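You operate a simulated robot arm through the tools that you are given. There is no shell and no other tool. Be economical: measure what you need, move in short steps, check, and stop when the job is done.

You run a simulated robot arm. Do the job below in one go: nothing can be reset, and whatever is moved stays where it is left.

## Task
Leak test the bottle on the ring: grey mat if TIGHT, yellow mat if LEAK.
Fine: three strokes under the dome, the dome back where it stood.
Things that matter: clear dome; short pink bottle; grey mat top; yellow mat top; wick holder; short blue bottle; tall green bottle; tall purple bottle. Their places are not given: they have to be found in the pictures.

Only the result counts: the job must be done as asked and must still hold three seconds after the hand-in. Knocking over, shifting, dropping, spilling or breaking anything else fails it.

## Robot
A 7-joint arm with a two-finger parallel gripper, fixed in place. Base frame: the origin is at the foot of the arm, x ahead of it, y to its left, z up; the work surface is at about z = 0.75. Units: m, degrees, N and s.
With the tool pointing down near the work surface it reaches from about 0.3 to 0.68 m from the base axis. Its first joint turns from -66.0 to 66.0 degrees. Payload 1.57 kg.
The tool frame sits at the grasp point between the pads (the TCP): z along the fingers, y along the line on which they close. The tips reach 0.03 m beyond it. Largest opening 0.11 m; finger width 0.024, thickness 0.012; the body of the gripper, 0.048 by 0.112 m, starts 0.078 m behind the TCP.
Orientation is that of the tool frame in the base frame, as a unit quaternion [w, x, y, z]. With the fingers straight down and closing along the base's y, the tool's x points along the base's -x, its y along +y and its z along -z.

## Interface
- The arm moves only by the tool step_arm. Its argument "steps" is a list of rows, each a list of 3 entries, a list of its own where there are three numbers: the finger opening in m, from 0 to 0.11, then the shift along the base's x, y, z in m, then the turn, a rotation vector about the base's x, y, z in degrees. In form: [[jaw, [dx, dy, dz], [rx, ry, rz]], ...]. A call has 1 to 8 rows; each row is the pose to reach, as a shift and turn from the pose commanded when the call began. Rows are played at 5 a second. More than 0.05 m and 8.6 degrees between two rows, or a gripper value outside its range, and nothing of the call is played. Where a pose cannot be reached the arm comes as near as it can. A force on the tool above 40 N (or 10 N above the force at the start of the call, whichever is more), or a blocked arm, ends the call early, and 0.2 s more pass. Each finger travels about 0.108 m/s and halts on what it meets, pressing with about 28 N; the grip force reading is that of the motor and also rises with nothing between the fingers. The clock runs only during rows and for 0.2 s after the last one: add rows that repeat a pose to give the fingers time. It gives the time, the measured TCP pose, the force on the tool (base axes), the opening and the grip force at its end, in the units of the frame above (readings bear some noise).
- Cameras (640 x 400 px; columns grow to the right, rows downward): "scene" is fixed at [0.1847, -0.427, 1.3801]; the picture's right is [0.47, -0.88, 0.00], its down [-0.60, -0.32, -0.73] and it looks along [0.64, 0.34, -0.69] (base axes); focal length 308 px, centre (320, 200). "wrist" rides on the gripper at [-0.036, 0, -0.08] in the tool frame; the picture's right is [0.00, -1.00, 0.00], its down [0.97, 0.00, -0.24] and it looks along [0.24, 0.00, 0.97] (tool axes); focal length 218 px, centre (320, 200).
- camera(camera): a new picture of that camera. No time passes.
- point_at(camera, pixels): for up to 12 pixels [column, row] of the newest picture of that camera ("zoom" is the newest enlarged one), the place [x, y, z] in the base frame of the surface seen there, good to about 0.003 m, but the place of the scene camera against the robot may be out by one fixed shift of up to 0.018 m in any direction. No time passes.
- enlarge(camera, box): a new picture of the part [left, top, right, bottom] of that camera's present view, enlarged. No time passes.
- sign_off(): hands the job in; it is judged then, once.

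Go step by step. Measure first, check grasps and placings, and put right what went wrong. The budget is 80 turns and 54 pictures, counting those below and the enlarged ones. Unless the task says otherwise, let go and move clear before handing in, and close with one line.

The tools are called after "Request:" as a command line: name --argument value ..., lists and objects as JSON in quotes. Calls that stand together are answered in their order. step_arm: Moves the arm, as the interface text tells. Its arguments: {"type":"object","properties":{"steps":{"type":"array","items":{"type":"array"}}},"required":["steps"]} The other tools are called the same way: camera (camera) takes a picture; point_at (camera, pixels) gives the place of the surface under pixels of a picture; enlarge (camera, box) takes an enlarged picture of a part of a camera's view; sign_off () hands the job in.

At the start:

```text
clock: 0.0
tcp_pos: [0.402, -0.2042, 1.1505]
orientation: [0.0, 0.0, 1.0, -0.001]
force: [0.5, 0.4, -0.2]
gripper_width: 0.1097
finger_force: 0.1
```

scene: 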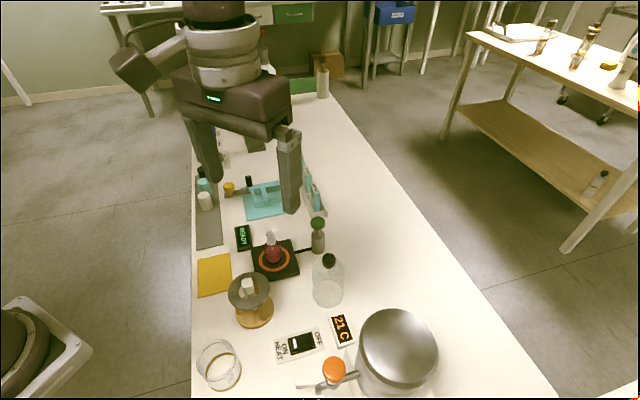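
wrist: 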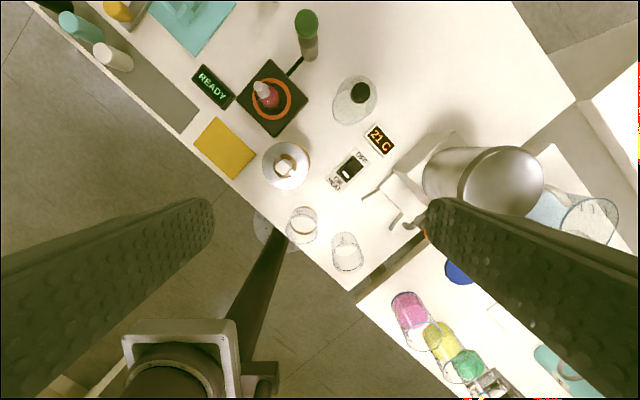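

The plate with the orange ring at scene (273,260) carries the pink bottle. The READY display is at (243,238), the clear dome with a black knob at (328,280), and what looks like a green-headed pump at (318,235). I'll look closer.

Request:
enlarge --camera "scene" --box '[180, 160, 380, 320]'

Request:
enlarge --camera "wrist" --box '[160, 0, 400, 200]'

```text
2.50 times, centred on (280, 240) of scene
```

zoom: 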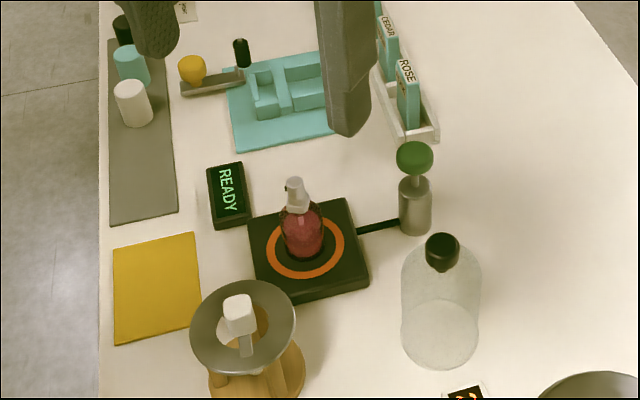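

```text
2.00 times, centred on (280, 100) of wrist
```

zoom: 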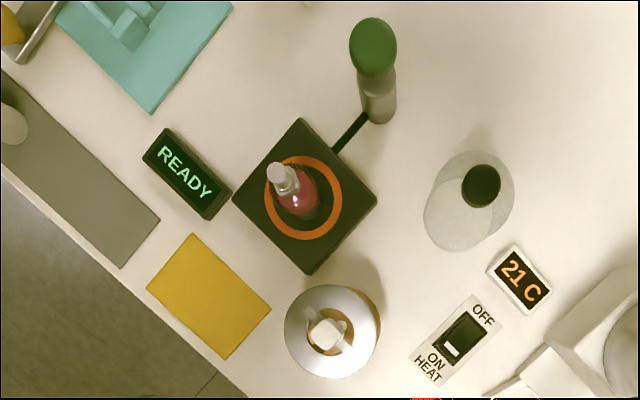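

The bottle, dome, pump, display and mats are all visible in both views. I'll measure them in the wrist zoom.

Request:
point_at --camera "zoom" --pixels '[[481, 186], [481, 165], [374, 45], [380, 112], [280, 172], [302, 122], [374, 198], [308, 270], [236, 200], [207, 298], [90, 200], [428, 225]]'

Request:
point_at --camera "scene" --pixels '[[328, 260], [318, 222], [318, 250], [270, 234], [213, 275], [208, 235], [248, 285], [205, 200]]'

Request:
point_at --camera "wrist" --pixels '[[195, 148], [225, 118], [254, 150], [233, 178], [182, 132], [197, 108], [118, 55], [95, 68], [300, 108], [244, 98], [285, 85], [265, 120]]'

```text
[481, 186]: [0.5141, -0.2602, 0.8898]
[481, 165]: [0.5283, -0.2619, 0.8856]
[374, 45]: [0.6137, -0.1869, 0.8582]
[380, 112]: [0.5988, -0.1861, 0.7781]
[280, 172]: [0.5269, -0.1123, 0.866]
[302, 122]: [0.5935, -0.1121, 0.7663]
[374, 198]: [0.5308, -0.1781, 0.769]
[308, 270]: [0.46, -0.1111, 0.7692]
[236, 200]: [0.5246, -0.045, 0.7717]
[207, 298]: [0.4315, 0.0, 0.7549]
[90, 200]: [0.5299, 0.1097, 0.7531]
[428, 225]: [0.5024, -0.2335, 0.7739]
```

```text
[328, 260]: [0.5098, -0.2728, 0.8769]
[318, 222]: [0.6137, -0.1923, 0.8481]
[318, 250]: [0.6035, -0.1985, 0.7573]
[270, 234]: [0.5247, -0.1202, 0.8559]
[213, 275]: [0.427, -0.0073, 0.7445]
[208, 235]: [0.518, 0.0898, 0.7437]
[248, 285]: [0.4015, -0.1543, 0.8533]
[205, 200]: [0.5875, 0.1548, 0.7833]
```

```text
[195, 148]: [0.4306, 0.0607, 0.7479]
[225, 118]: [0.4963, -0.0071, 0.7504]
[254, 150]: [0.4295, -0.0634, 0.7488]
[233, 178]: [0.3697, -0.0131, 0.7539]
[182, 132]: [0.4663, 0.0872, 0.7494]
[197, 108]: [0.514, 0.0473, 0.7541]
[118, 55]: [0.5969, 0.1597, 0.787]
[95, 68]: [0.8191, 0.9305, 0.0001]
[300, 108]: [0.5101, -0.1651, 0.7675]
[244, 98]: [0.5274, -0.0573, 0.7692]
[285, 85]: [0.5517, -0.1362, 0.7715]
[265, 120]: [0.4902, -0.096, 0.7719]
```

Wrist measurements give the plate centre at about (0.527,-0.112, top 0.769), the knob at about (0.52,-0.261, top 0.89) and the pump knob at (0.614,-0.187, 0.858). The scene camera is off by about -0.01 in y and z. Next I move above the dome.

Request:
step_arm --steps '[[0.07, [0.025, -0.012, -0.03], [0, 0, 0]], [0.07, [0.05, -0.024, -0.06], [0, 0, 0]], [0.07, [0.075, -0.036, -0.09], [0, 0, 0]], [0.07, [0.1, -0.048, -0.12], [0, 0, 0]], [0.07, [0.115, -0.057, -0.15], [0, 0, 0]], [0.07, [0.115, -0.057, -0.15], [0, 0, 0]]]'

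Request:
camera --camera "wrist"

Request:
enlarge --camera "scene" --box '[260, 180, 400, 320]'

```text
clock: 1.4
tcp_pos: [0.5174, -0.261, 1.0005]
orientation: [0.0, 0.0, 1.0, -0.001]
force: [0.6, 0.2, 0.4]
gripper_width: 0.0701
finger_force: 0.0
```

```text
49 pictures are left
```

wrist: 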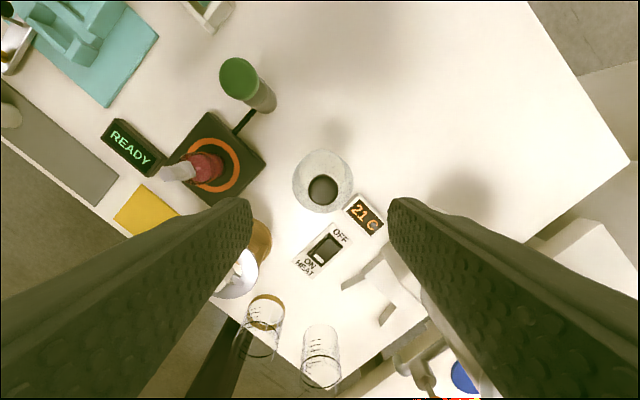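

```text
2.86 times, centred on (330, 250) of scene
```

zoom: 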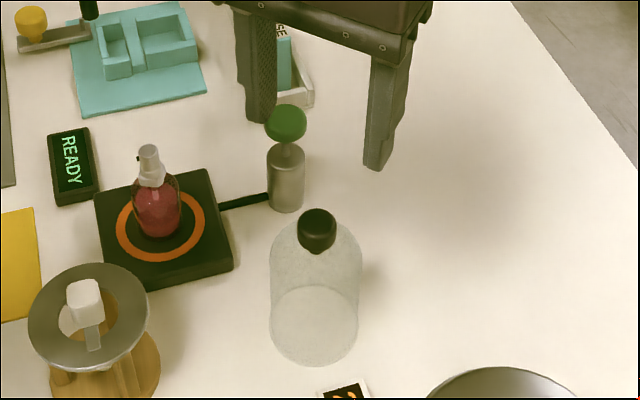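

The knob is at wrist (322,188), almost exactly under the TCP. I'll measure the knob's edges and the dome's base.

Request:
point_at --camera "wrist" --pixels '[[322, 188], [310, 188], [335, 188], [323, 177], [323, 199], [322, 165], [322, 152], [297, 178], [349, 178], [210, 168], [240, 80], [265, 100]]'

Request:
point_at --camera "zoom" --pixels '[[317, 212], [317, 245], [317, 256], [314, 360], [275, 325], [355, 325], [286, 120], [286, 200], [285, 155], [160, 225], [149, 150]]'

```text
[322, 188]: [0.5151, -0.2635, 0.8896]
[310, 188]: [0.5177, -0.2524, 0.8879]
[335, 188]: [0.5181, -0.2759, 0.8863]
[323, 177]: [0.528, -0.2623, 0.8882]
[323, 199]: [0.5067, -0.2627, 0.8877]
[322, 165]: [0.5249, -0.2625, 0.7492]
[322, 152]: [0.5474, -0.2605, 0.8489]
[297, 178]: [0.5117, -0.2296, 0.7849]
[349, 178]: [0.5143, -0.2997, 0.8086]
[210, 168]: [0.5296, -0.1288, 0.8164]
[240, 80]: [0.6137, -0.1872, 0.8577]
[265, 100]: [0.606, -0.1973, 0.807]
```

```text
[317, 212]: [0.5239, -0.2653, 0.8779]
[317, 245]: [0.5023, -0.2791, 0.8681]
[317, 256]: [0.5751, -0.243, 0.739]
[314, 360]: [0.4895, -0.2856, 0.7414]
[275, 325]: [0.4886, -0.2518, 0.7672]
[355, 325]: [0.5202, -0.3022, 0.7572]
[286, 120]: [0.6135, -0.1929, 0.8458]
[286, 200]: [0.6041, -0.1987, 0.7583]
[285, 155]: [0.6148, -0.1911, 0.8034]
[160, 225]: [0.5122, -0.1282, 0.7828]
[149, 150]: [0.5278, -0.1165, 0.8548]
```

The knob is centred at (0.517,-0.264) with its top at 0.889 and about 0.027 wide. I descend with the fingers at 0.05 and keep the tips above the dome's shoulder.

Request:
step_arm --steps '[[0.05, [0, -0.003, -0.04], [0, 0, 0]], [0.05, [0, -0.003, -0.08], [0, 0, 0]], [0.05, [0, -0.003, -0.095], [0, 0, 0]], [0.05, [0, -0.003, -0.104], [0, 0, 0]], [0.05, [0, -0.003, -0.104], [0, 0, 0]]]'

Request:
enlarge --camera "scene" --box '[270, 200, 390, 320]'

```text
clock: 2.6
tcp_pos: [0.5169, -0.263, 0.8962]
orientation: [0.0, 0.0, 1.0, 0.0]
force: [0.0, -0.3, -0.4]
gripper_width: 0.0502
finger_force: 0.0
```

```text
3.33 times, centred on (330, 260) of scene
```

zoom: 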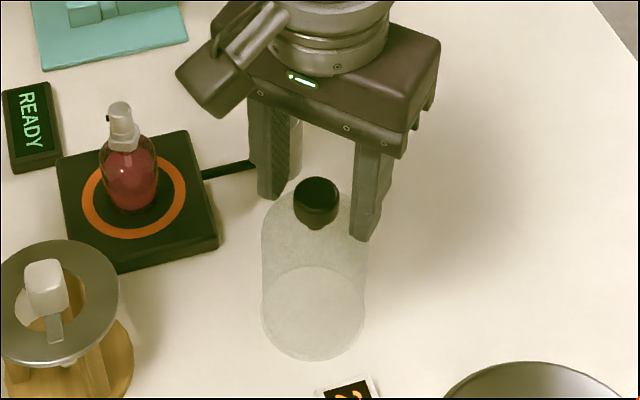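

The tips straddle the knob with no contact force. I close.

Request:
step_arm --steps '[[0.035, [0, 0, 0], [0, 0, 0]], [0.028, [0, 0, 0], [0, 0, 0]], [0.015, [0, 0, 0], [0, 0, 0]], [0.015, [0, 0, 0], [0, 0, 0]], [0.015, [0, 0, 0], [0, 0, 0]]]'

```text
clock: 3.8
tcp_pos: [0.5179, -0.2639, 0.8965]
orientation: [-0.001, 0.0, 1.0, 0.0]
force: [-0.1, -0.3, -0.5]
gripper_width: 0.0267
finger_force: 28.4
```

The knob is gripped at 0.0267. I lift it straight up.

Request:
step_arm --steps '[[0.015, [0, 0, 0.02], [0, 0, 0]], [0.015, [0, 0, 0.05], [0, 0, 0]], [0.015, [0, 0, 0.09], [0, 0, 0]], [0.015, [0, 0, 0.13], [0, 0, 0]], [0.015, [0, 0, 0.16], [0, 0, 0]], [0.015, [0, 0, 0.16], [0, 0, 0]]]'

Request:
camera --camera "scene"

Request:
camera --camera "wrist"

```text
clock: 5.2
tcp_pos: [0.5176, -0.2648, 1.0577]
orientation: [0.0, 0.0, 1.0, 0.0]
force: [-0.1, 0.1, -1.8]
gripper_width: 0.0264
finger_force: 28.3
```

```text
46 pictures are left
```

scene: 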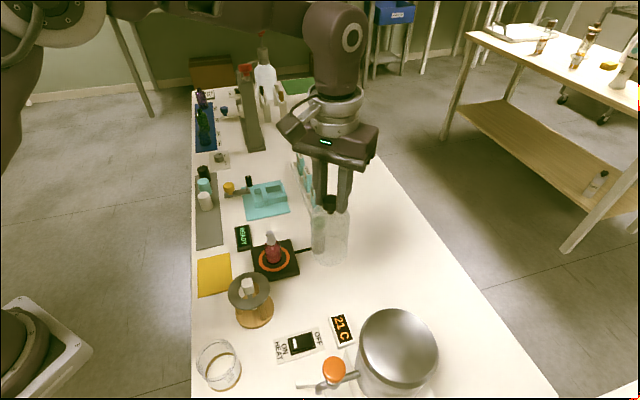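

```text
45 pictures are left
```

wrist: 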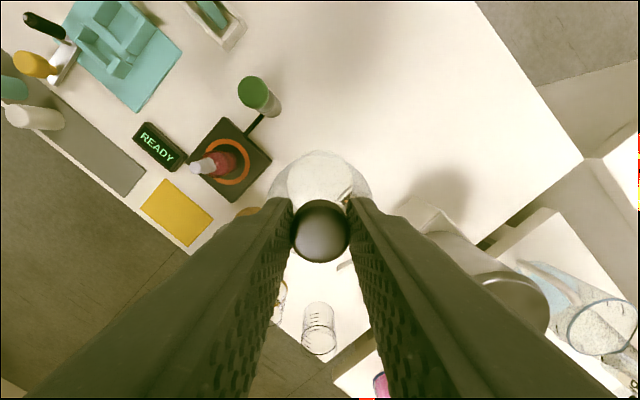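

The dome hangs from the gripper, clear of the table. I measure the ring before moving over it.

Request:
enlarge --camera "wrist" --box '[160, 60, 300, 220]'

```text
2.50 times, centred on (230, 140) of wrist
```

zoom: 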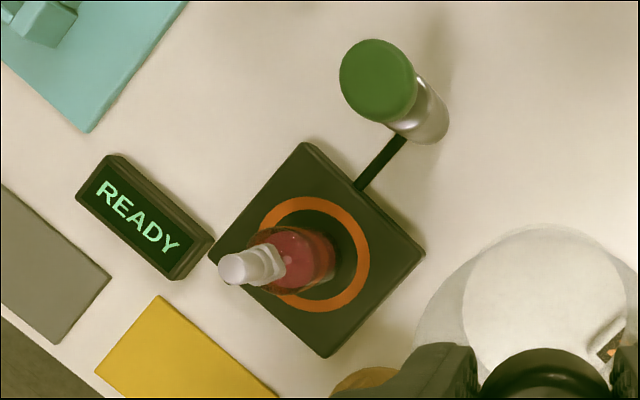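

Request:
point_at --camera "zoom" --pixels '[[312, 203], [363, 258], [313, 305], [350, 220], [350, 292], [276, 214], [306, 146], [423, 256], [324, 352], [213, 255], [238, 268], [378, 80]]'

```text
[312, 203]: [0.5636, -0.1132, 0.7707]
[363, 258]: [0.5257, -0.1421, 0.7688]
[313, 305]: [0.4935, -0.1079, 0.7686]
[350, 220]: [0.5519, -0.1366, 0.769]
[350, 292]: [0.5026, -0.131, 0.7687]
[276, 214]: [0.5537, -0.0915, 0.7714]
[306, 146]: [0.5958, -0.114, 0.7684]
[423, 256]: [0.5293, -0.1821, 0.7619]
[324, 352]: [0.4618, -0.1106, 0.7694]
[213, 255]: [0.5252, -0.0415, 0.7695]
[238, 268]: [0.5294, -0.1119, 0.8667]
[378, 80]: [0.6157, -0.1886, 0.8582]
```

The plate and ring centre is at about (0.528,-0.111) and the bottle top at (0.529,-0.112, 0.867). I move the dome over at height.

Request:
step_arm --steps '[[0.015, [0.003, 0.035, 0], [0, 0, 0]], [0.015, [0.006, 0.075, 0], [0, 0, 0]], [0.015, [0.009, 0.115, 0], [0, 0, 0]], [0.015, [0.011, 0.14, 0], [0, 0, 0]], [0.015, [0.011, 0.153, 0], [0, 0, 0]], [0.015, [0.011, 0.153, 0], [0, 0, 0]]]'

Request:
enlarge --camera "scene" --box '[200, 160, 360, 300]'

Request:
camera --camera "wrist"

```text
clock: 6.6
tcp_pos: [0.528, -0.1111, 1.0556]
orientation: [0.0, 0.0, 1.0, 0.0]
force: [-0.2, -0.2, -1.7]
gripper_width: 0.0264
finger_force: 28.5
```

```text
2.86 times, centred on (280, 230) of scene
```

zoom: 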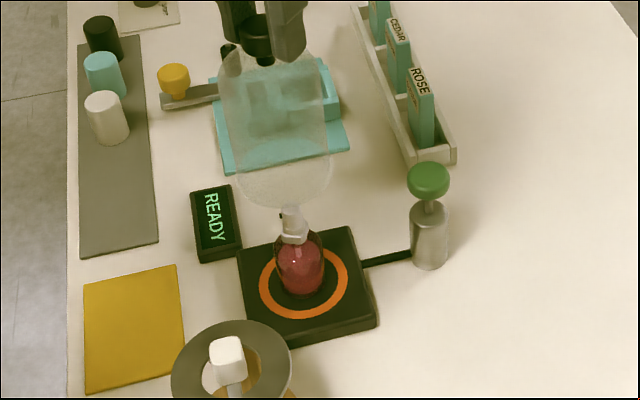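

```text
42 pictures are left
```

wrist: 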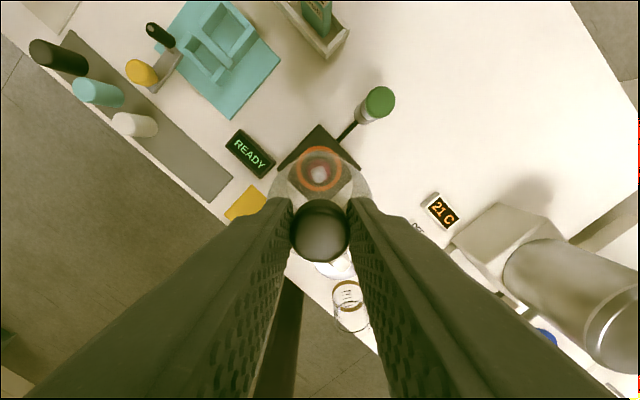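

The dome is centred over the ring, with both on wrist column 320. I lower it, slowly at the end.

Request:
step_arm --steps '[[0.015, [0, 0, -0.04], [0, 0, 0]], [0.015, [0, 0, -0.08], [0, 0, 0]], [0.015, [0, 0, -0.115], [0, 0, 0]], [0.015, [0, 0, -0.13], [0, 0, 0]], [0.015, [0, 0, -0.136], [0, 0, 0]], [0.015, [0, 0, -0.139], [0, 0, 0]], [0.015, [0, 0, -0.139], [0, 0, 0]]]'

Request:
enlarge --camera "scene" --box '[200, 160, 360, 300]'

```text
clock: 8.2
tcp_pos: [0.5291, -0.1115, 0.9167]
orientation: [0.0, 0.0, 1.0, 0.0]
force: [-0.1, 0.1, -0.9]
gripper_width: 0.0268
finger_force: 28.3
```

```text
2.86 times, centred on (280, 230) of scene
```

zoom: 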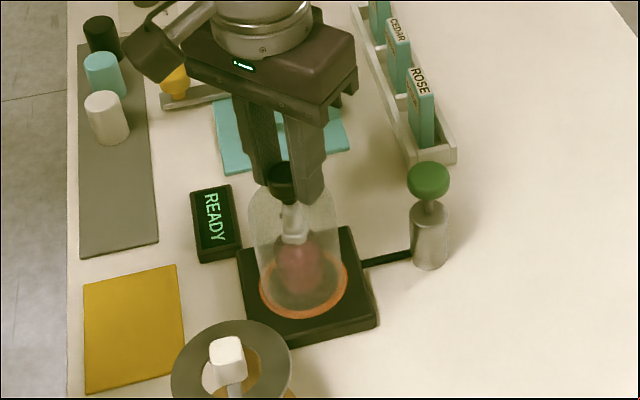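

The dome rim sits at the ring and the force has fallen from -1.8 to -0.9 N. I ease down a touch more before releasing.

Request:
step_arm --steps '[[0.015, [0, 0, -0.001], [0, 0, 0]], [0.015, [0, 0, -0.001], [0, 0, 0]]]'

```text
clock: 8.8
tcp_pos: [0.5285, -0.1105, 0.917]
orientation: [0.0, 0.0, 1.0, 0.0]
force: [-1.5, 1.0, 7.6]
gripper_width: 0.0268
finger_force: 28.0
```

The dome is in contact at 7.6 N. I release and go up.

Request:
step_arm --steps '[[0.032, [0, 0, 0], [0, 0, 0]], [0.05, [0, 0, 0], [0, 0, 0]], [0.05, [0, 0, 0], [0, 0, 0]], [0.05, [0, 0, 0.03], [0, 0, 0]], [0.05, [0, 0, 0.07], [0, 0, 0]], [0.05, [0, 0, 0.08], [0, 0, 0]]]'

Request:
camera --camera "wrist"

Request:
enlarge --camera "scene" --box '[200, 160, 360, 300]'

```text
clock: 10.2
tcp_pos: [0.5284, -0.1114, 0.9967]
orientation: [0.0, -0.001, 1.0, 0.0]
force: [0.3, -0.2, -0.3]
gripper_width: 0.0498
finger_force: 0.1
```

```text
40 pictures are left
```

wrist: 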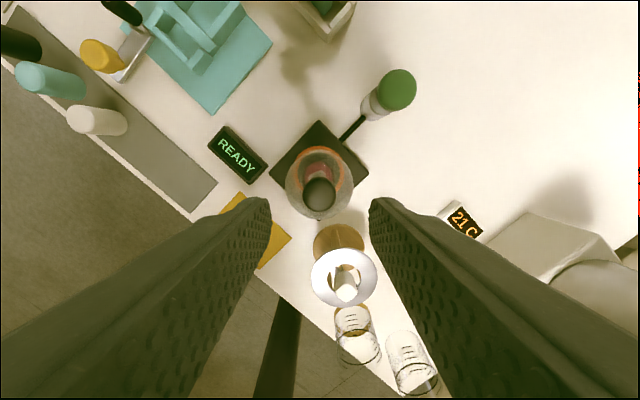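

```text
2.86 times, centred on (280, 230) of scene
```

zoom: 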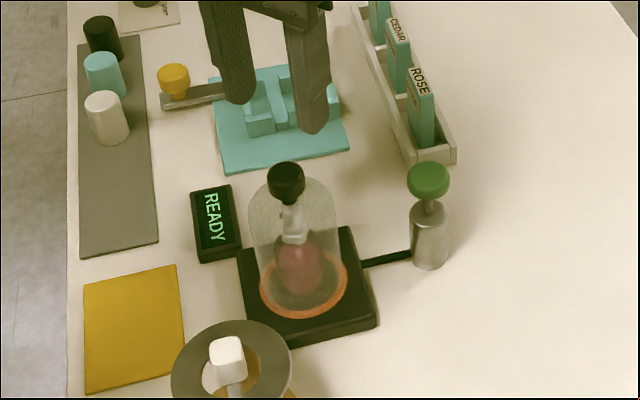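

The dome is seated on the ring. Now I go above the pump knob at (0.615,-0.188) with the fingers closed.

Request:
step_arm --steps '[[0.03, [0.02, -0.02, 0], [0, 0, 0]], [0.0, [0.05, -0.044, 0], [0, 0, 0]], [0.0, [0.0865, -0.0765, 0], [0, 0, 0]], [0.0, [0.0865, -0.0765, -0.04], [0, 0, 0]], [0.0, [0.0865, -0.0765, -0.08], [0, 0, 0]], [0.0, [0.0865, -0.0765, -0.095], [0, 0, 0]], [0.0, [0.0865, -0.0765, -0.095], [0, 0, 0]]]'

Request:
enlarge --camera "scene" --box '[220, 160, 380, 300]'

Request:
camera --camera "wrist"

```text
clock: 11.8
tcp_pos: [0.6159, -0.1866, 0.9023]
orientation: [0.0, -0.001, 1.0, 0.0]
force: [0.6, -0.5, -0.4]
gripper_width: 0.0004
finger_force: 21.3
```

```text
2.86 times, centred on (300, 230) of scene
```

zoom: 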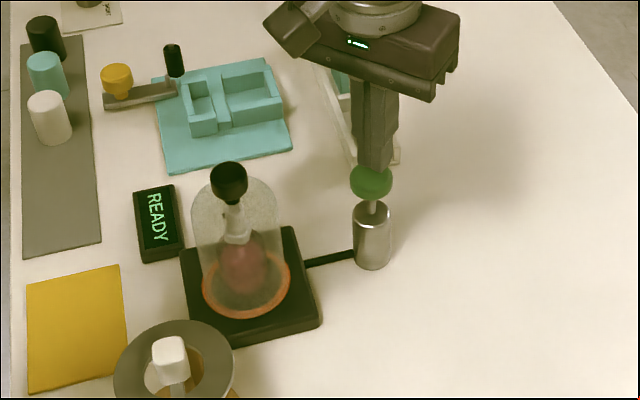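

```text
37 pictures are left
```

wrist: 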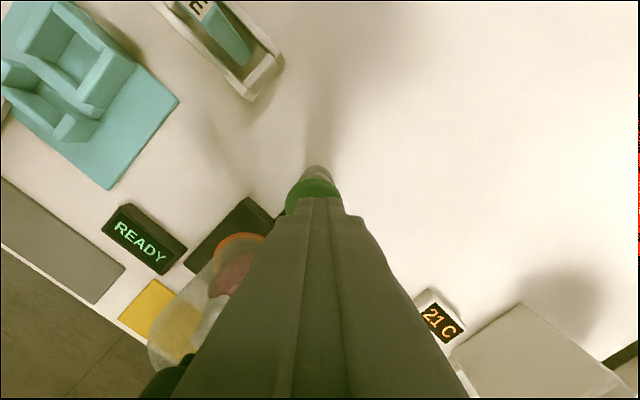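

The tips hover about 1.4 cm above the green knob, which is slightly left in the wrist view. I shift y by +0.003 and press gently to find contact and the stroke.

Request:
step_arm --steps '[[0.0, [-0.001, 0.003, -0.008], [0, 0, 0]], [0.0, [-0.001, 0.003, -0.014], [0, 0, 0]], [0.0, [-0.001, 0.003, -0.019], [0, 0, 0]], [0.0, [-0.001, 0.003, -0.024], [0, 0, 0]], [0.0, [-0.001, 0.003, -0.024], [0, 0, 0]]]'

Request:
enlarge --camera "scene" --box '[220, 160, 380, 300]'

```text
clock: 13.0
tcp_pos: [0.6135, -0.1842, 0.8781]
orientation: [0.0, 0.0, 1.0, 0.0]
force: [0.0, -0.3, 3.9]
gripper_width: 0.0
finger_force: 21.3
```

```text
2.86 times, centred on (300, 230) of scene
```

zoom: 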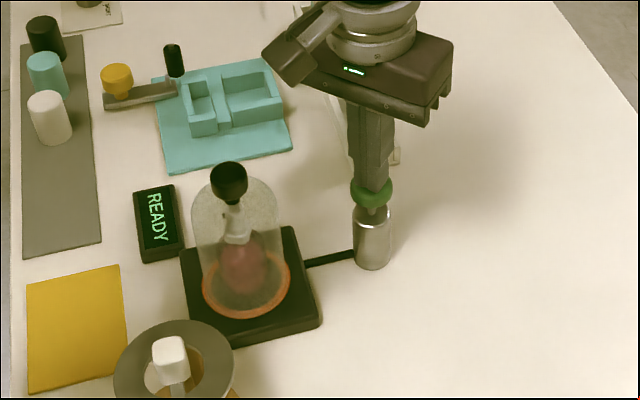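

The knob moves against a soft spring (3.9 N at 1 cm). I continue to the end of the stroke.

Request:
step_arm --steps '[[0.0, [0, 0, -0.005], [0, 0, 0]], [0.0, [0, 0, -0.01], [0, 0, 0]], [0.0, [0, 0, -0.014], [0, 0, 0]], [0.0, [0, 0, -0.014], [0, 0, 0]]]'

Request:
enlarge --camera "scene" --box '[220, 160, 380, 300]'

```text
clock: 14.0
tcp_pos: [0.6142, -0.1849, 0.8666]
orientation: [0.002, -0.001, 1.0, -0.001]
force: [-6.8, 4.5, 36.4]
gripper_width: 0.0
finger_force: 20.8
```

```text
2.86 times, centred on (300, 230) of scene
```

zoom: 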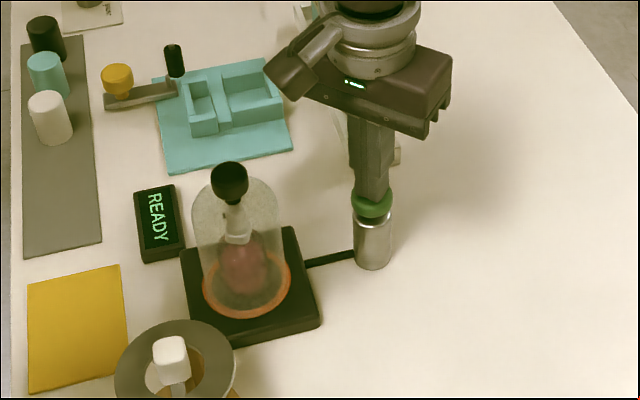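

The stroke bottoms out at TCP 0.8666 (36 N). I let the knob rise fully and check the display.

Request:
step_arm --steps '[[0.0, [0, 0, 0.01], [0, 0, 0]], [0.0, [0, 0, 0.02], [0, 0, 0]], [0.0, [0, 0, 0.032], [0, 0, 0]], [0.0, [0, 0, 0.032], [0, 0, 0]]]'

Request:
enlarge --camera "scene" --box '[220, 160, 380, 300]'

```text
clock: 15.0
tcp_pos: [0.6131, -0.1848, 0.8955]
orientation: [0.0, 0.0, 1.0, 0.0]
force: [-0.3, 0.7, 0.8]
gripper_width: 0.0002
finger_force: 21.3
```

```text
2.86 times, centred on (300, 230) of scene
```

zoom: 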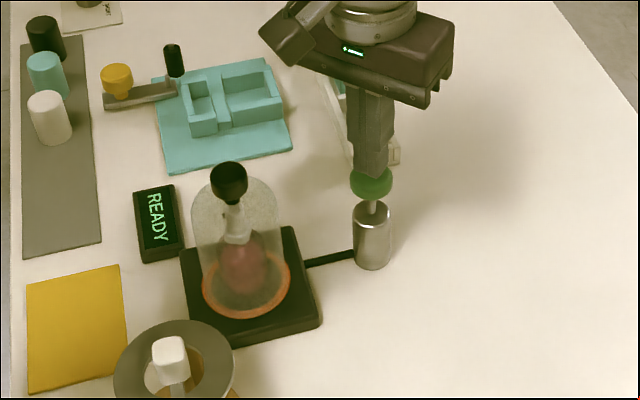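

The knob is back up and the display still reads READY, so it probably only changes after three strokes. I make the second stroke.

Request:
step_arm --steps '[[0.0, [0, 0, -0.01], [0, 0, 0]], [0.0, [0, 0, -0.02], [0, 0, 0]], [0.0, [0, 0, -0.028], [0, 0, 0]], [0.0, [0, 0, -0.031], [0, 0, 0]], [0.0, [0, 0, -0.031], [0, 0, 0]]]'

Request:
step_arm --steps '[[0.0, [0, 0, 0.01], [0, 0, 0]], [0.0, [0, 0, 0.02], [0, 0, 0]], [0.0, [0, 0, 0.031], [0, 0, 0]], [0.0, [0, 0, 0.031], [0, 0, 0]]]'

Request:
enlarge --camera "scene" --box '[220, 160, 380, 300]'

```text
clock: 16.2
tcp_pos: [0.613, -0.1857, 0.8665]
orientation: [0.002, 0.0, 1.0, -0.001]
force: [-6.6, 5.2, 27.3]
gripper_width: 0.0
finger_force: 21.2
```

```text
clock: 17.2
tcp_pos: [0.6132, -0.1851, 0.8952]
orientation: [0.001, -0.001, 1.0, 0.0]
force: [0.4, 0.0, -0.6]
gripper_width: 0.0002
finger_force: 21.6
```

```text
2.86 times, centred on (300, 230) of scene
```

zoom: 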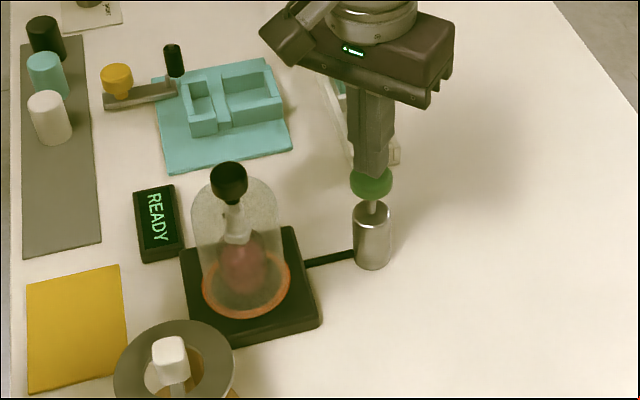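

The second stroke reached the bottom (27 N) and released. Now the third.

Request:
step_arm --steps '[[0.0, [0, 0, -0.01], [0, 0, 0]], [0.0, [0, 0, -0.02], [0, 0, 0]], [0.0, [0, 0, -0.028], [0, 0, 0]], [0.0, [0, 0, -0.031], [0, 0, 0]], [0.0, [0, 0, -0.031], [0, 0, 0]]]'

Request:
step_arm --steps '[[0.0, [0, 0, 0.01], [0, 0, 0]], [0.0, [0, 0, 0.02], [0, 0, 0]], [0.0, [0, 0, 0.031], [0, 0, 0]], [0.0, [0, 0, 0.031], [0, 0, 0]]]'

Request:
enlarge --camera "scene" --box '[220, 160, 380, 300]'

```text
clock: 18.4
tcp_pos: [0.6137, -0.1844, 0.8664]
orientation: [0.0, -0.001, 1.0, 0.0]
force: [-9.3, 1.3, 30.9]
gripper_width: 0.0
finger_force: 21.3
```

```text
clock: 19.4
tcp_pos: [0.6145, -0.1834, 0.8964]
orientation: [0.001, 0.0, 1.0, 0.0]
force: [0.4, 0.2, -1.1]
gripper_width: 0.0002
finger_force: 21.3
```

```text
2.86 times, centred on (300, 230) of scene
```

zoom: 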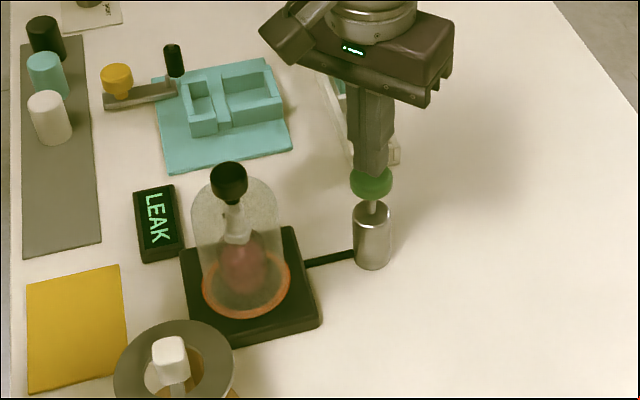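

The display now reads LEAK, so the bottle goes to the yellow mat. I go up and back above the dome.

Request:
step_arm --steps '[[0.0, [0, 0, 0.04], [0, 0, 0]], [0.0, [0, 0, 0.08], [0, 0, 0]], [0.0, [0, 0, 0.101], [0, 0, 0]], [0.02, [-0.03, 0.026, 0.101], [0, 0, 0]], [0.04, [-0.06, 0.052, 0.101], [0, 0, 0]], [0.05, [-0.0855, 0.0735, 0.101], [0, 0, 0]], [0.05, [-0.0855, 0.0735, 0.101], [0, 0, 0]]]'

Request:
camera --camera "wrist"

```text
clock: 21.0
tcp_pos: [0.5281, -0.1119, 0.9965]
orientation: [-0.001, 0.001, 1.0, 0.0]
force: [0.1, 0.0, -0.4]
gripper_width: 0.05
finger_force: 0.0
```

```text
31 pictures are left
```

wrist: 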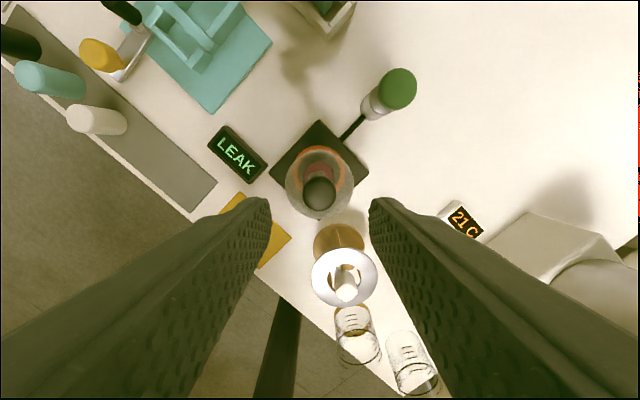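

LEAK is confirmed and the dome hasn't moved. I descend to the earlier grip pose and close.

Request:
step_arm --steps '[[0.05, [0, 0, -0.04], [0, 0, 0]], [0.05, [0, 0, -0.07], [0, 0, 0]], [0.05, [0, 0, -0.08], [0, 0, 0]], [0.035, [0, 0, -0.08], [0, 0, 0]], [0.028, [0, 0, -0.08], [0, 0, 0]], [0.015, [0, 0, -0.08], [0, 0, 0]], [0.015, [0, 0, -0.08], [0, 0, 0]], [0.015, [0, 0, -0.08], [0, 0, 0]]]'

```text
clock: 22.8
tcp_pos: [0.5279, -0.1124, 0.9166]
orientation: [0.0, 0.0, 1.0, 0.0]
force: [0.8, -0.6, -0.1]
gripper_width: 0.0264
finger_force: 27.9
```

The knob is gripped again. I lift straight up to clear the bottle.

Request:
step_arm --steps '[[0.015, [0, 0, 0.01], [0, 0, 0]], [0.015, [0, 0, 0.04], [0, 0, 0]], [0.015, [0, 0, 0.08], [0, 0, 0]], [0.015, [0, 0, 0.12], [0, 0, 0]], [0.015, [0, 0, 0.14], [0, 0, 0]], [0.015, [0, 0, 0.14], [0, 0, 0]]]'

Request:
enlarge --camera "scene" --box '[200, 160, 360, 300]'

```text
clock: 24.2
tcp_pos: [0.529, -0.1113, 1.0575]
orientation: [0.0, 0.0, 1.0, 0.0]
force: [-0.5, 0.6, 0.0]
gripper_width: 0.0264
finger_force: 28.0
```

```text
2.86 times, centred on (280, 230) of scene
```

zoom: 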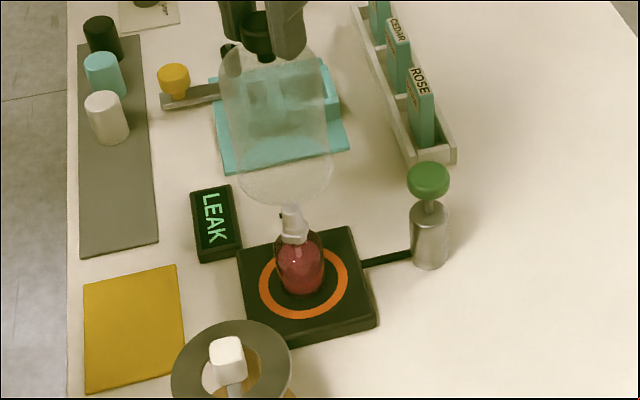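

The dome is lifted cleanly and the bottle hasn't moved. I carry it back by (-0.011,-0.153), then go down.

Request:
step_arm --steps '[[0.015, [-0.003, -0.035, 0], [0, 0, 0]], [0.015, [-0.006, -0.075, 0], [0, 0, 0]], [0.015, [-0.009, -0.115, 0], [0, 0, 0]], [0.015, [-0.011, -0.14, 0], [0, 0, 0]], [0.015, [-0.011, -0.153, 0], [0, 0, 0]], [0.015, [-0.011, -0.153, -0.04], [0, 0, 0]], [0.015, [-0.011, -0.153, -0.08], [0, 0, 0]], [0.015, [-0.011, -0.153, -0.11], [0, 0, 0]]]'

Request:
step_arm --steps '[[0.015, [0, 0, -0.03], [0, 0, 0]], [0.015, [0, 0, -0.043], [0, 0, 0]], [0.015, [0, 0, -0.047], [0, 0, 0]], [0.015, [0, 0, -0.0485], [0, 0, 0]], [0.015, [0, 0, -0.0485], [0, 0, 0]]]'

Request:
enlarge --camera "scene" --box '[260, 180, 400, 320]'

```text
clock: 26.0
tcp_pos: [0.5168, -0.2642, 0.947]
orientation: [0.0, 0.0, 1.0, 0.0]
force: [0.1, -0.1, -1.6]
gripper_width: 0.0267
finger_force: 28.0
```

```text
clock: 27.2
tcp_pos: [0.5175, -0.2648, 0.8995]
orientation: [0.0, 0.0, 1.0, -0.001]
force: [0.4, -0.1, -1.4]
gripper_width: 0.0265
finger_force: 28.1
```

```text
2.86 times, centred on (330, 250) of scene
```

zoom: 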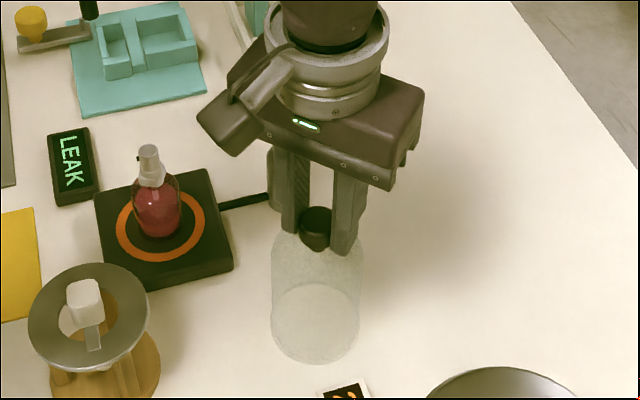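

The dome is just above its spot. I ease down in millimetre steps until the force shows contact.

Request:
step_arm --steps '[[0.015, [0, 0, -0.001], [0, 0, 0]], [0.015, [0, 0, -0.002], [0, 0, 0]], [0.015, [0, 0, -0.002], [0, 0, 0]]]'

```text
clock: 28.0
tcp_pos: [0.5166, -0.2643, 0.8983]
orientation: [0.0, 0.0, 1.0, 0.0]
force: [0.2, 0.8, -1.4]
gripper_width: 0.0266
finger_force: 28.0
```

Request:
step_arm --steps '[[0.015, [0, 0, -0.001], [0, 0, 0]], [0.015, [0, 0, -0.0015], [0, 0, 0]], [0.015, [0, 0, -0.0015], [0, 0, 0]]]'

```text
clock: 28.8
tcp_pos: [0.5171, -0.2642, 0.8956]
orientation: [0.001, 0.0, 1.0, -0.001]
force: [-3.8, 3.4, 23.3]
gripper_width: 0.0264
finger_force: 28.2
```

The dome is on the table (23 N). I relax by 1 mm, release and rise.

Request:
step_arm --steps '[[0.015, [0, 0, 0.001], [0, 0, 0]], [0.032, [0, 0, 0.001], [0, 0, 0]], [0.05, [0, 0, 0.001], [0, 0, 0]], [0.05, [0, 0, 0.001], [0, 0, 0]], [0.05, [0, 0, 0.03], [0, 0, 0]], [0.05, [0, 0, 0.07], [0, 0, 0]], [0.05, [0, 0, 0.106], [0, 0, 0]], [0.05, [0, 0, 0.106], [0, 0, 0]]]'

Request:
enlarge --camera "scene" --box '[260, 180, 400, 320]'

Request:
camera --camera "wrist"

```text
clock: 30.6
tcp_pos: [0.5182, -0.263, 1.002]
orientation: [0.001, 0.0, 1.0, -0.001]
force: [-0.8, 0.8, -0.5]
gripper_width: 0.05
finger_force: 0.0
```

```text
2.86 times, centred on (330, 250) of scene
```

zoom: 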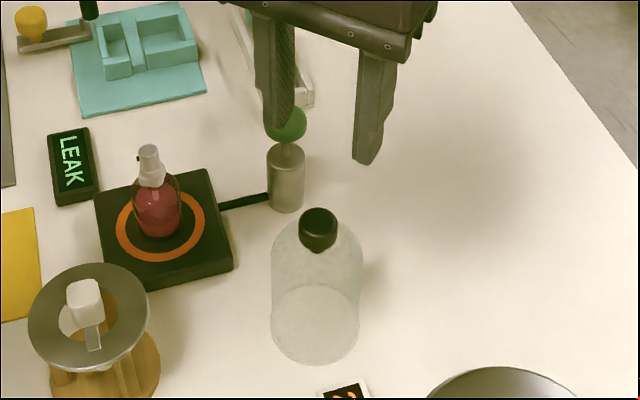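

```text
27 pictures are left
```

wrist: 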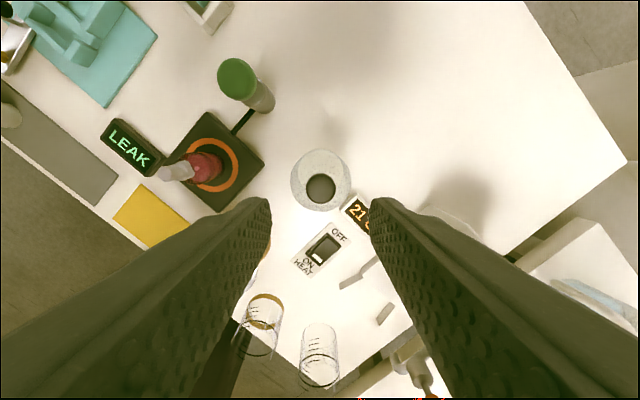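

The dome matches its earlier position. Next I move above the bottle at (0.529,-0.112) with the fingers at 0.07.

Request:
step_arm --steps '[[0.06, [0.003, 0.038, 0], [0, 0, 0]], [0.07, [0.006, 0.076, 0], [0, 0, 0]], [0.07, [0.009, 0.114, 0], [0, 0, 0]], [0.07, [0.012, 0.152, 0], [0, 0, 0]], [0.07, [0.012, 0.152, -0.02], [0, 0, 0]], [0.07, [0.012, 0.152, -0.02], [0, 0, 0]]]'

Request:
camera --camera "wrist"

Request:
enlarge --camera "scene" --box '[220, 200, 320, 300]'

```text
clock: 32.0
tcp_pos: [0.5282, -0.1109, 0.9814]
orientation: [-0.001, 0.0, 1.0, 0.0]
force: [0.0, 0.1, -0.2]
gripper_width: 0.0699
finger_force: 0.1
```

```text
26 pictures are left
```

wrist: 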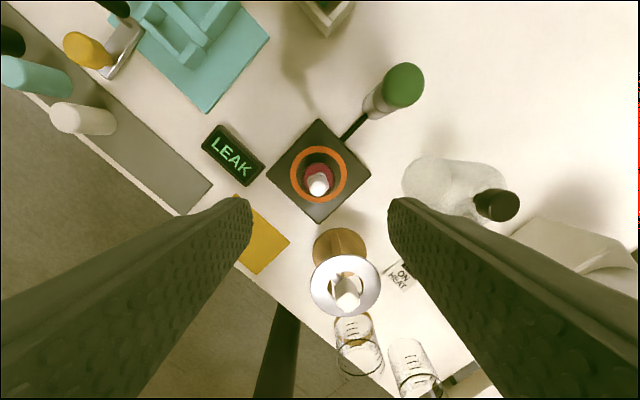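

```text
4.00 times, centred on (270, 250) of scene
```

zoom: 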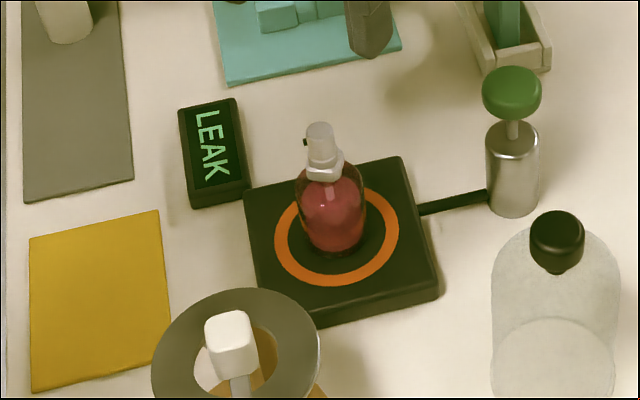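

The bottle is centred beneath the TCP at (317,183), with a clear path on both sides. I descend to TCP z of about 0.807.

Request:
step_arm --steps '[[0.07, [0, 0, -0.045], [0, 0, 0]], [0.07, [0, 0, -0.09], [0, 0, 0]], [0.07, [0, 0, -0.13], [0, 0, 0]], [0.07, [0, 0, -0.16], [0, 0, 0]], [0.07, [0, 0, -0.173], [0, 0, 0]], [0.07, [0, 0, -0.173], [0, 0, 0]]]'

Request:
enlarge --camera "scene" --box '[220, 200, 320, 300]'

Request:
camera --camera "wrist"

```text
clock: 33.4
tcp_pos: [0.5297, -0.1117, 0.8076]
orientation: [0.001, 0.0, 1.0, -0.001]
force: [-0.6, -0.4, 0.5]
gripper_width: 0.0699
finger_force: 0.1
```

```text
4.00 times, centred on (270, 250) of scene
```

zoom: 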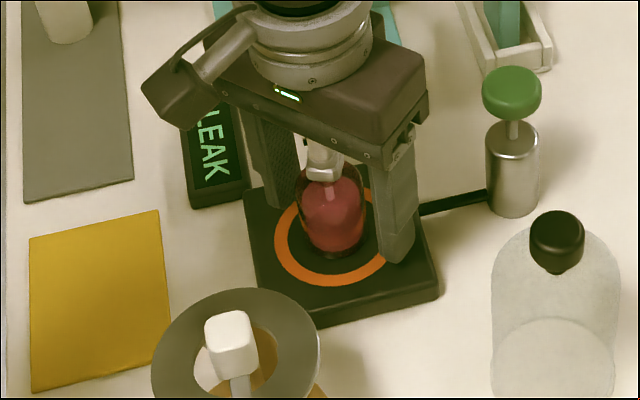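

```text
23 pictures are left
```

wrist: 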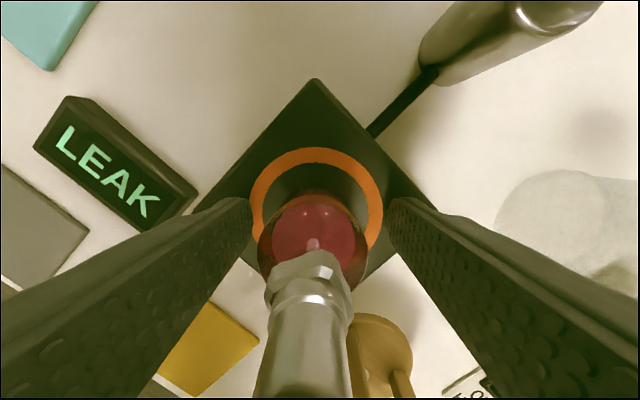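

The fingers straddle the bottle with an even gap, offset only a millimetre or so. I close gently.

Request:
step_arm --steps '[[0.05, [0, 0.001, 0], [0, 0, 0]], [0.042, [0, 0.001, 0], [0, 0, 0]], [0.036, [0, 0.001, 0], [0, 0, 0]], [0.025, [0, 0.001, 0], [0, 0, 0]], [0.025, [0, 0.001, 0], [0, 0, 0]], [0.025, [0, 0.001, 0], [0, 0, 0]]]'

```text
clock: 34.8
tcp_pos: [0.5294, -0.1108, 0.8084]
orientation: [0.0, 0.0, 1.0, -0.001]
force: [0.0, 0.4, -0.5]
gripper_width: 0.0401
finger_force: 27.8
```

The bottle is held at 0.040. I lift it.

Request:
step_arm --steps '[[0.025, [0, 0, 0.02], [0, 0, 0]], [0.025, [0, 0, 0.06], [0, 0, 0]], [0.025, [0, 0, 0.1], [0, 0, 0]], [0.025, [0, 0, 0.1], [0, 0, 0]]]'

Request:
camera --camera "scene"

Request:
camera --camera "wrist"

```text
clock: 35.8
tcp_pos: [0.5295, -0.111, 0.9094]
orientation: [0.0, -0.001, 1.0, -0.001]
force: [0.3, 0.1, -1.8]
gripper_width: 0.0401
finger_force: 27.9
```

```text
22 pictures are left
```

scene: 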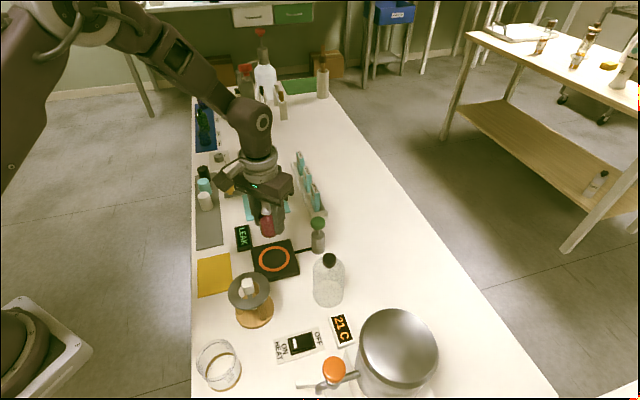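

```text
21 pictures are left
```

wrist: 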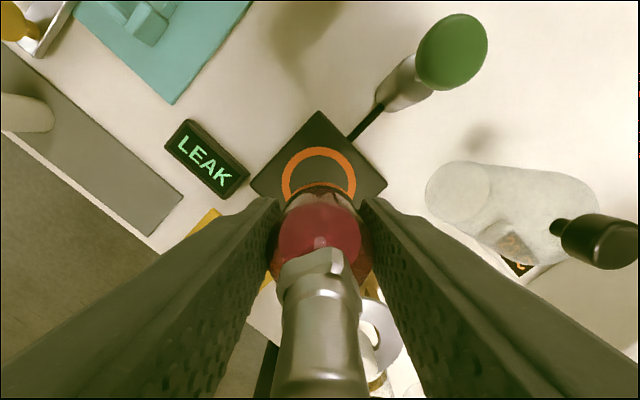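

The bottle is up with LEAK still showing. I carry it to above the yellow mat centre (0.431,-0.003).

Request:
step_arm --steps '[[0.025, [-0.015, 0.03, 0], [0, 0, 0]], [0.025, [-0.04, 0.06, 0], [0, 0, 0]], [0.025, [-0.07, 0.09, 0], [0, 0, 0]], [0.025, [-0.09, 0.108, 0], [0, 0, 0]], [0.025, [-0.098, 0.108, 0], [0, 0, 0]], [0.025, [-0.098, 0.108, -0.03], [0, 0, 0]], [0.025, [-0.098, 0.108, -0.03], [0, 0, 0]]]'

Request:
enlarge --camera "scene" --box '[160, 180, 300, 320]'

Request:
camera --camera "wrist"

```text
clock: 37.4
tcp_pos: [0.4317, -0.0032, 0.8798]
orientation: [-0.001, 0.0, 1.0, 0.0]
force: [-0.7, 0.3, -1.1]
gripper_width: 0.0399
finger_force: 28.0
```

```text
2.86 times, centred on (230, 250) of scene
```

zoom: 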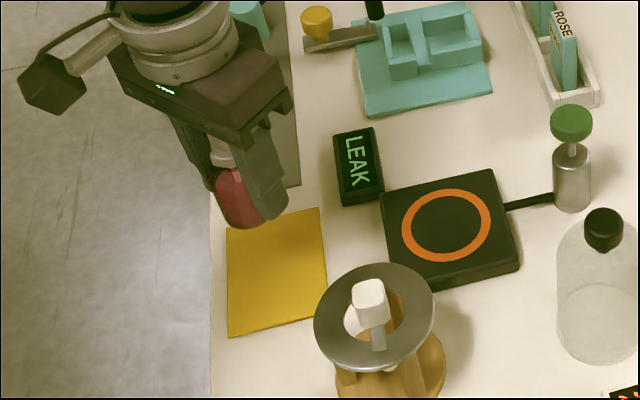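

```text
19 pictures are left
```

wrist: 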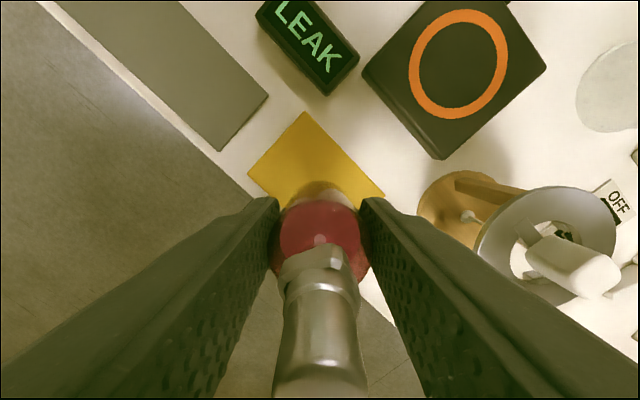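

The bottle is above the mat and the wick holder is well to the right. I lower it, slowing near z 0.79.

Request:
step_arm --steps '[[0.025, [0, 0, -0.04], [0, 0, 0]], [0.025, [0, 0, -0.07], [0, 0, 0]], [0.025, [0, 0, -0.08], [0, 0, 0]], [0.025, [0, 0, -0.084], [0, 0, 0]], [0.025, [0, 0, -0.086], [0, 0, 0]], [0.025, [0, 0, -0.086], [0, 0, 0]]]'

Request:
enlarge --camera "scene" --box '[160, 200, 280, 320]'

```text
clock: 38.8
tcp_pos: [0.431, -0.0031, 0.7918]
orientation: [0.001, 0.0, 1.0, 0.001]
force: [2.5, -3.5, 3.6]
gripper_width: 0.0401
finger_force: 27.8
```

```text
3.33 times, centred on (220, 260) of scene
```

zoom: 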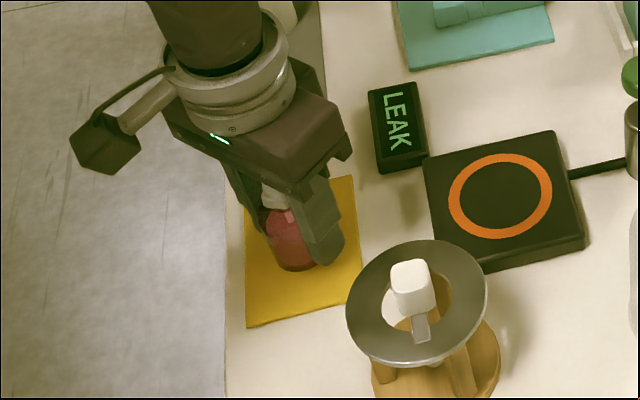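

Force has changed by +5 N, so the bottle stands on the mat. I release slowly and rise straight up.

Request:
step_arm --steps '[[0.044, [0, 0, 0], [0, 0, 0]], [0.055, [0, 0, 0], [0, 0, 0]], [0.07, [0, 0, 0], [0, 0, 0]], [0.07, [0, 0, 0.03], [0, 0, 0]], [0.07, [0, 0, 0.07], [0, 0, 0]], [0.07, [0, 0, 0.11], [0, 0, 0]], [0.07, [0, 0, 0.15], [0, 0, 0]], [0.07, [0, 0, 0.19], [0, 0, 0]]]'

Request:
camera --camera "scene"

Request:
camera --camera "wrist"

```text
clock: 40.6
tcp_pos: [0.4294, -0.003, 0.9824]
orientation: [0.0, 0.0, 1.0, 0.001]
force: [-0.4, -0.2, 0.3]
gripper_width: 0.07
finger_force: 0.1
```

```text
17 pictures are left
```

scene: 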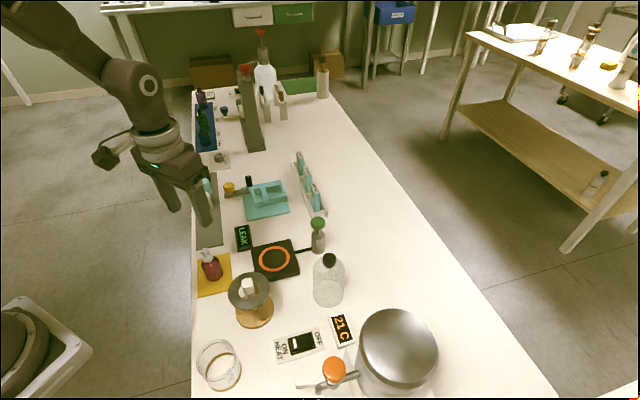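

```text
16 pictures are left
```

wrist: 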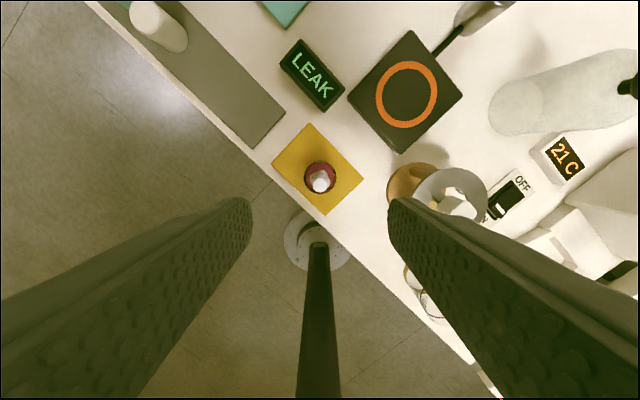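

The bottle stands upright within the yellow mat at wrist (320,178). The dome is back at its place and the gripper is clear, so I hand in.

Request:
sign_off

```text
The job is handed in.
```

The pink bottle tested LEAK after three pump strokes under the dome, so it now stands on the yellow mat, and the dome is back where it stood.
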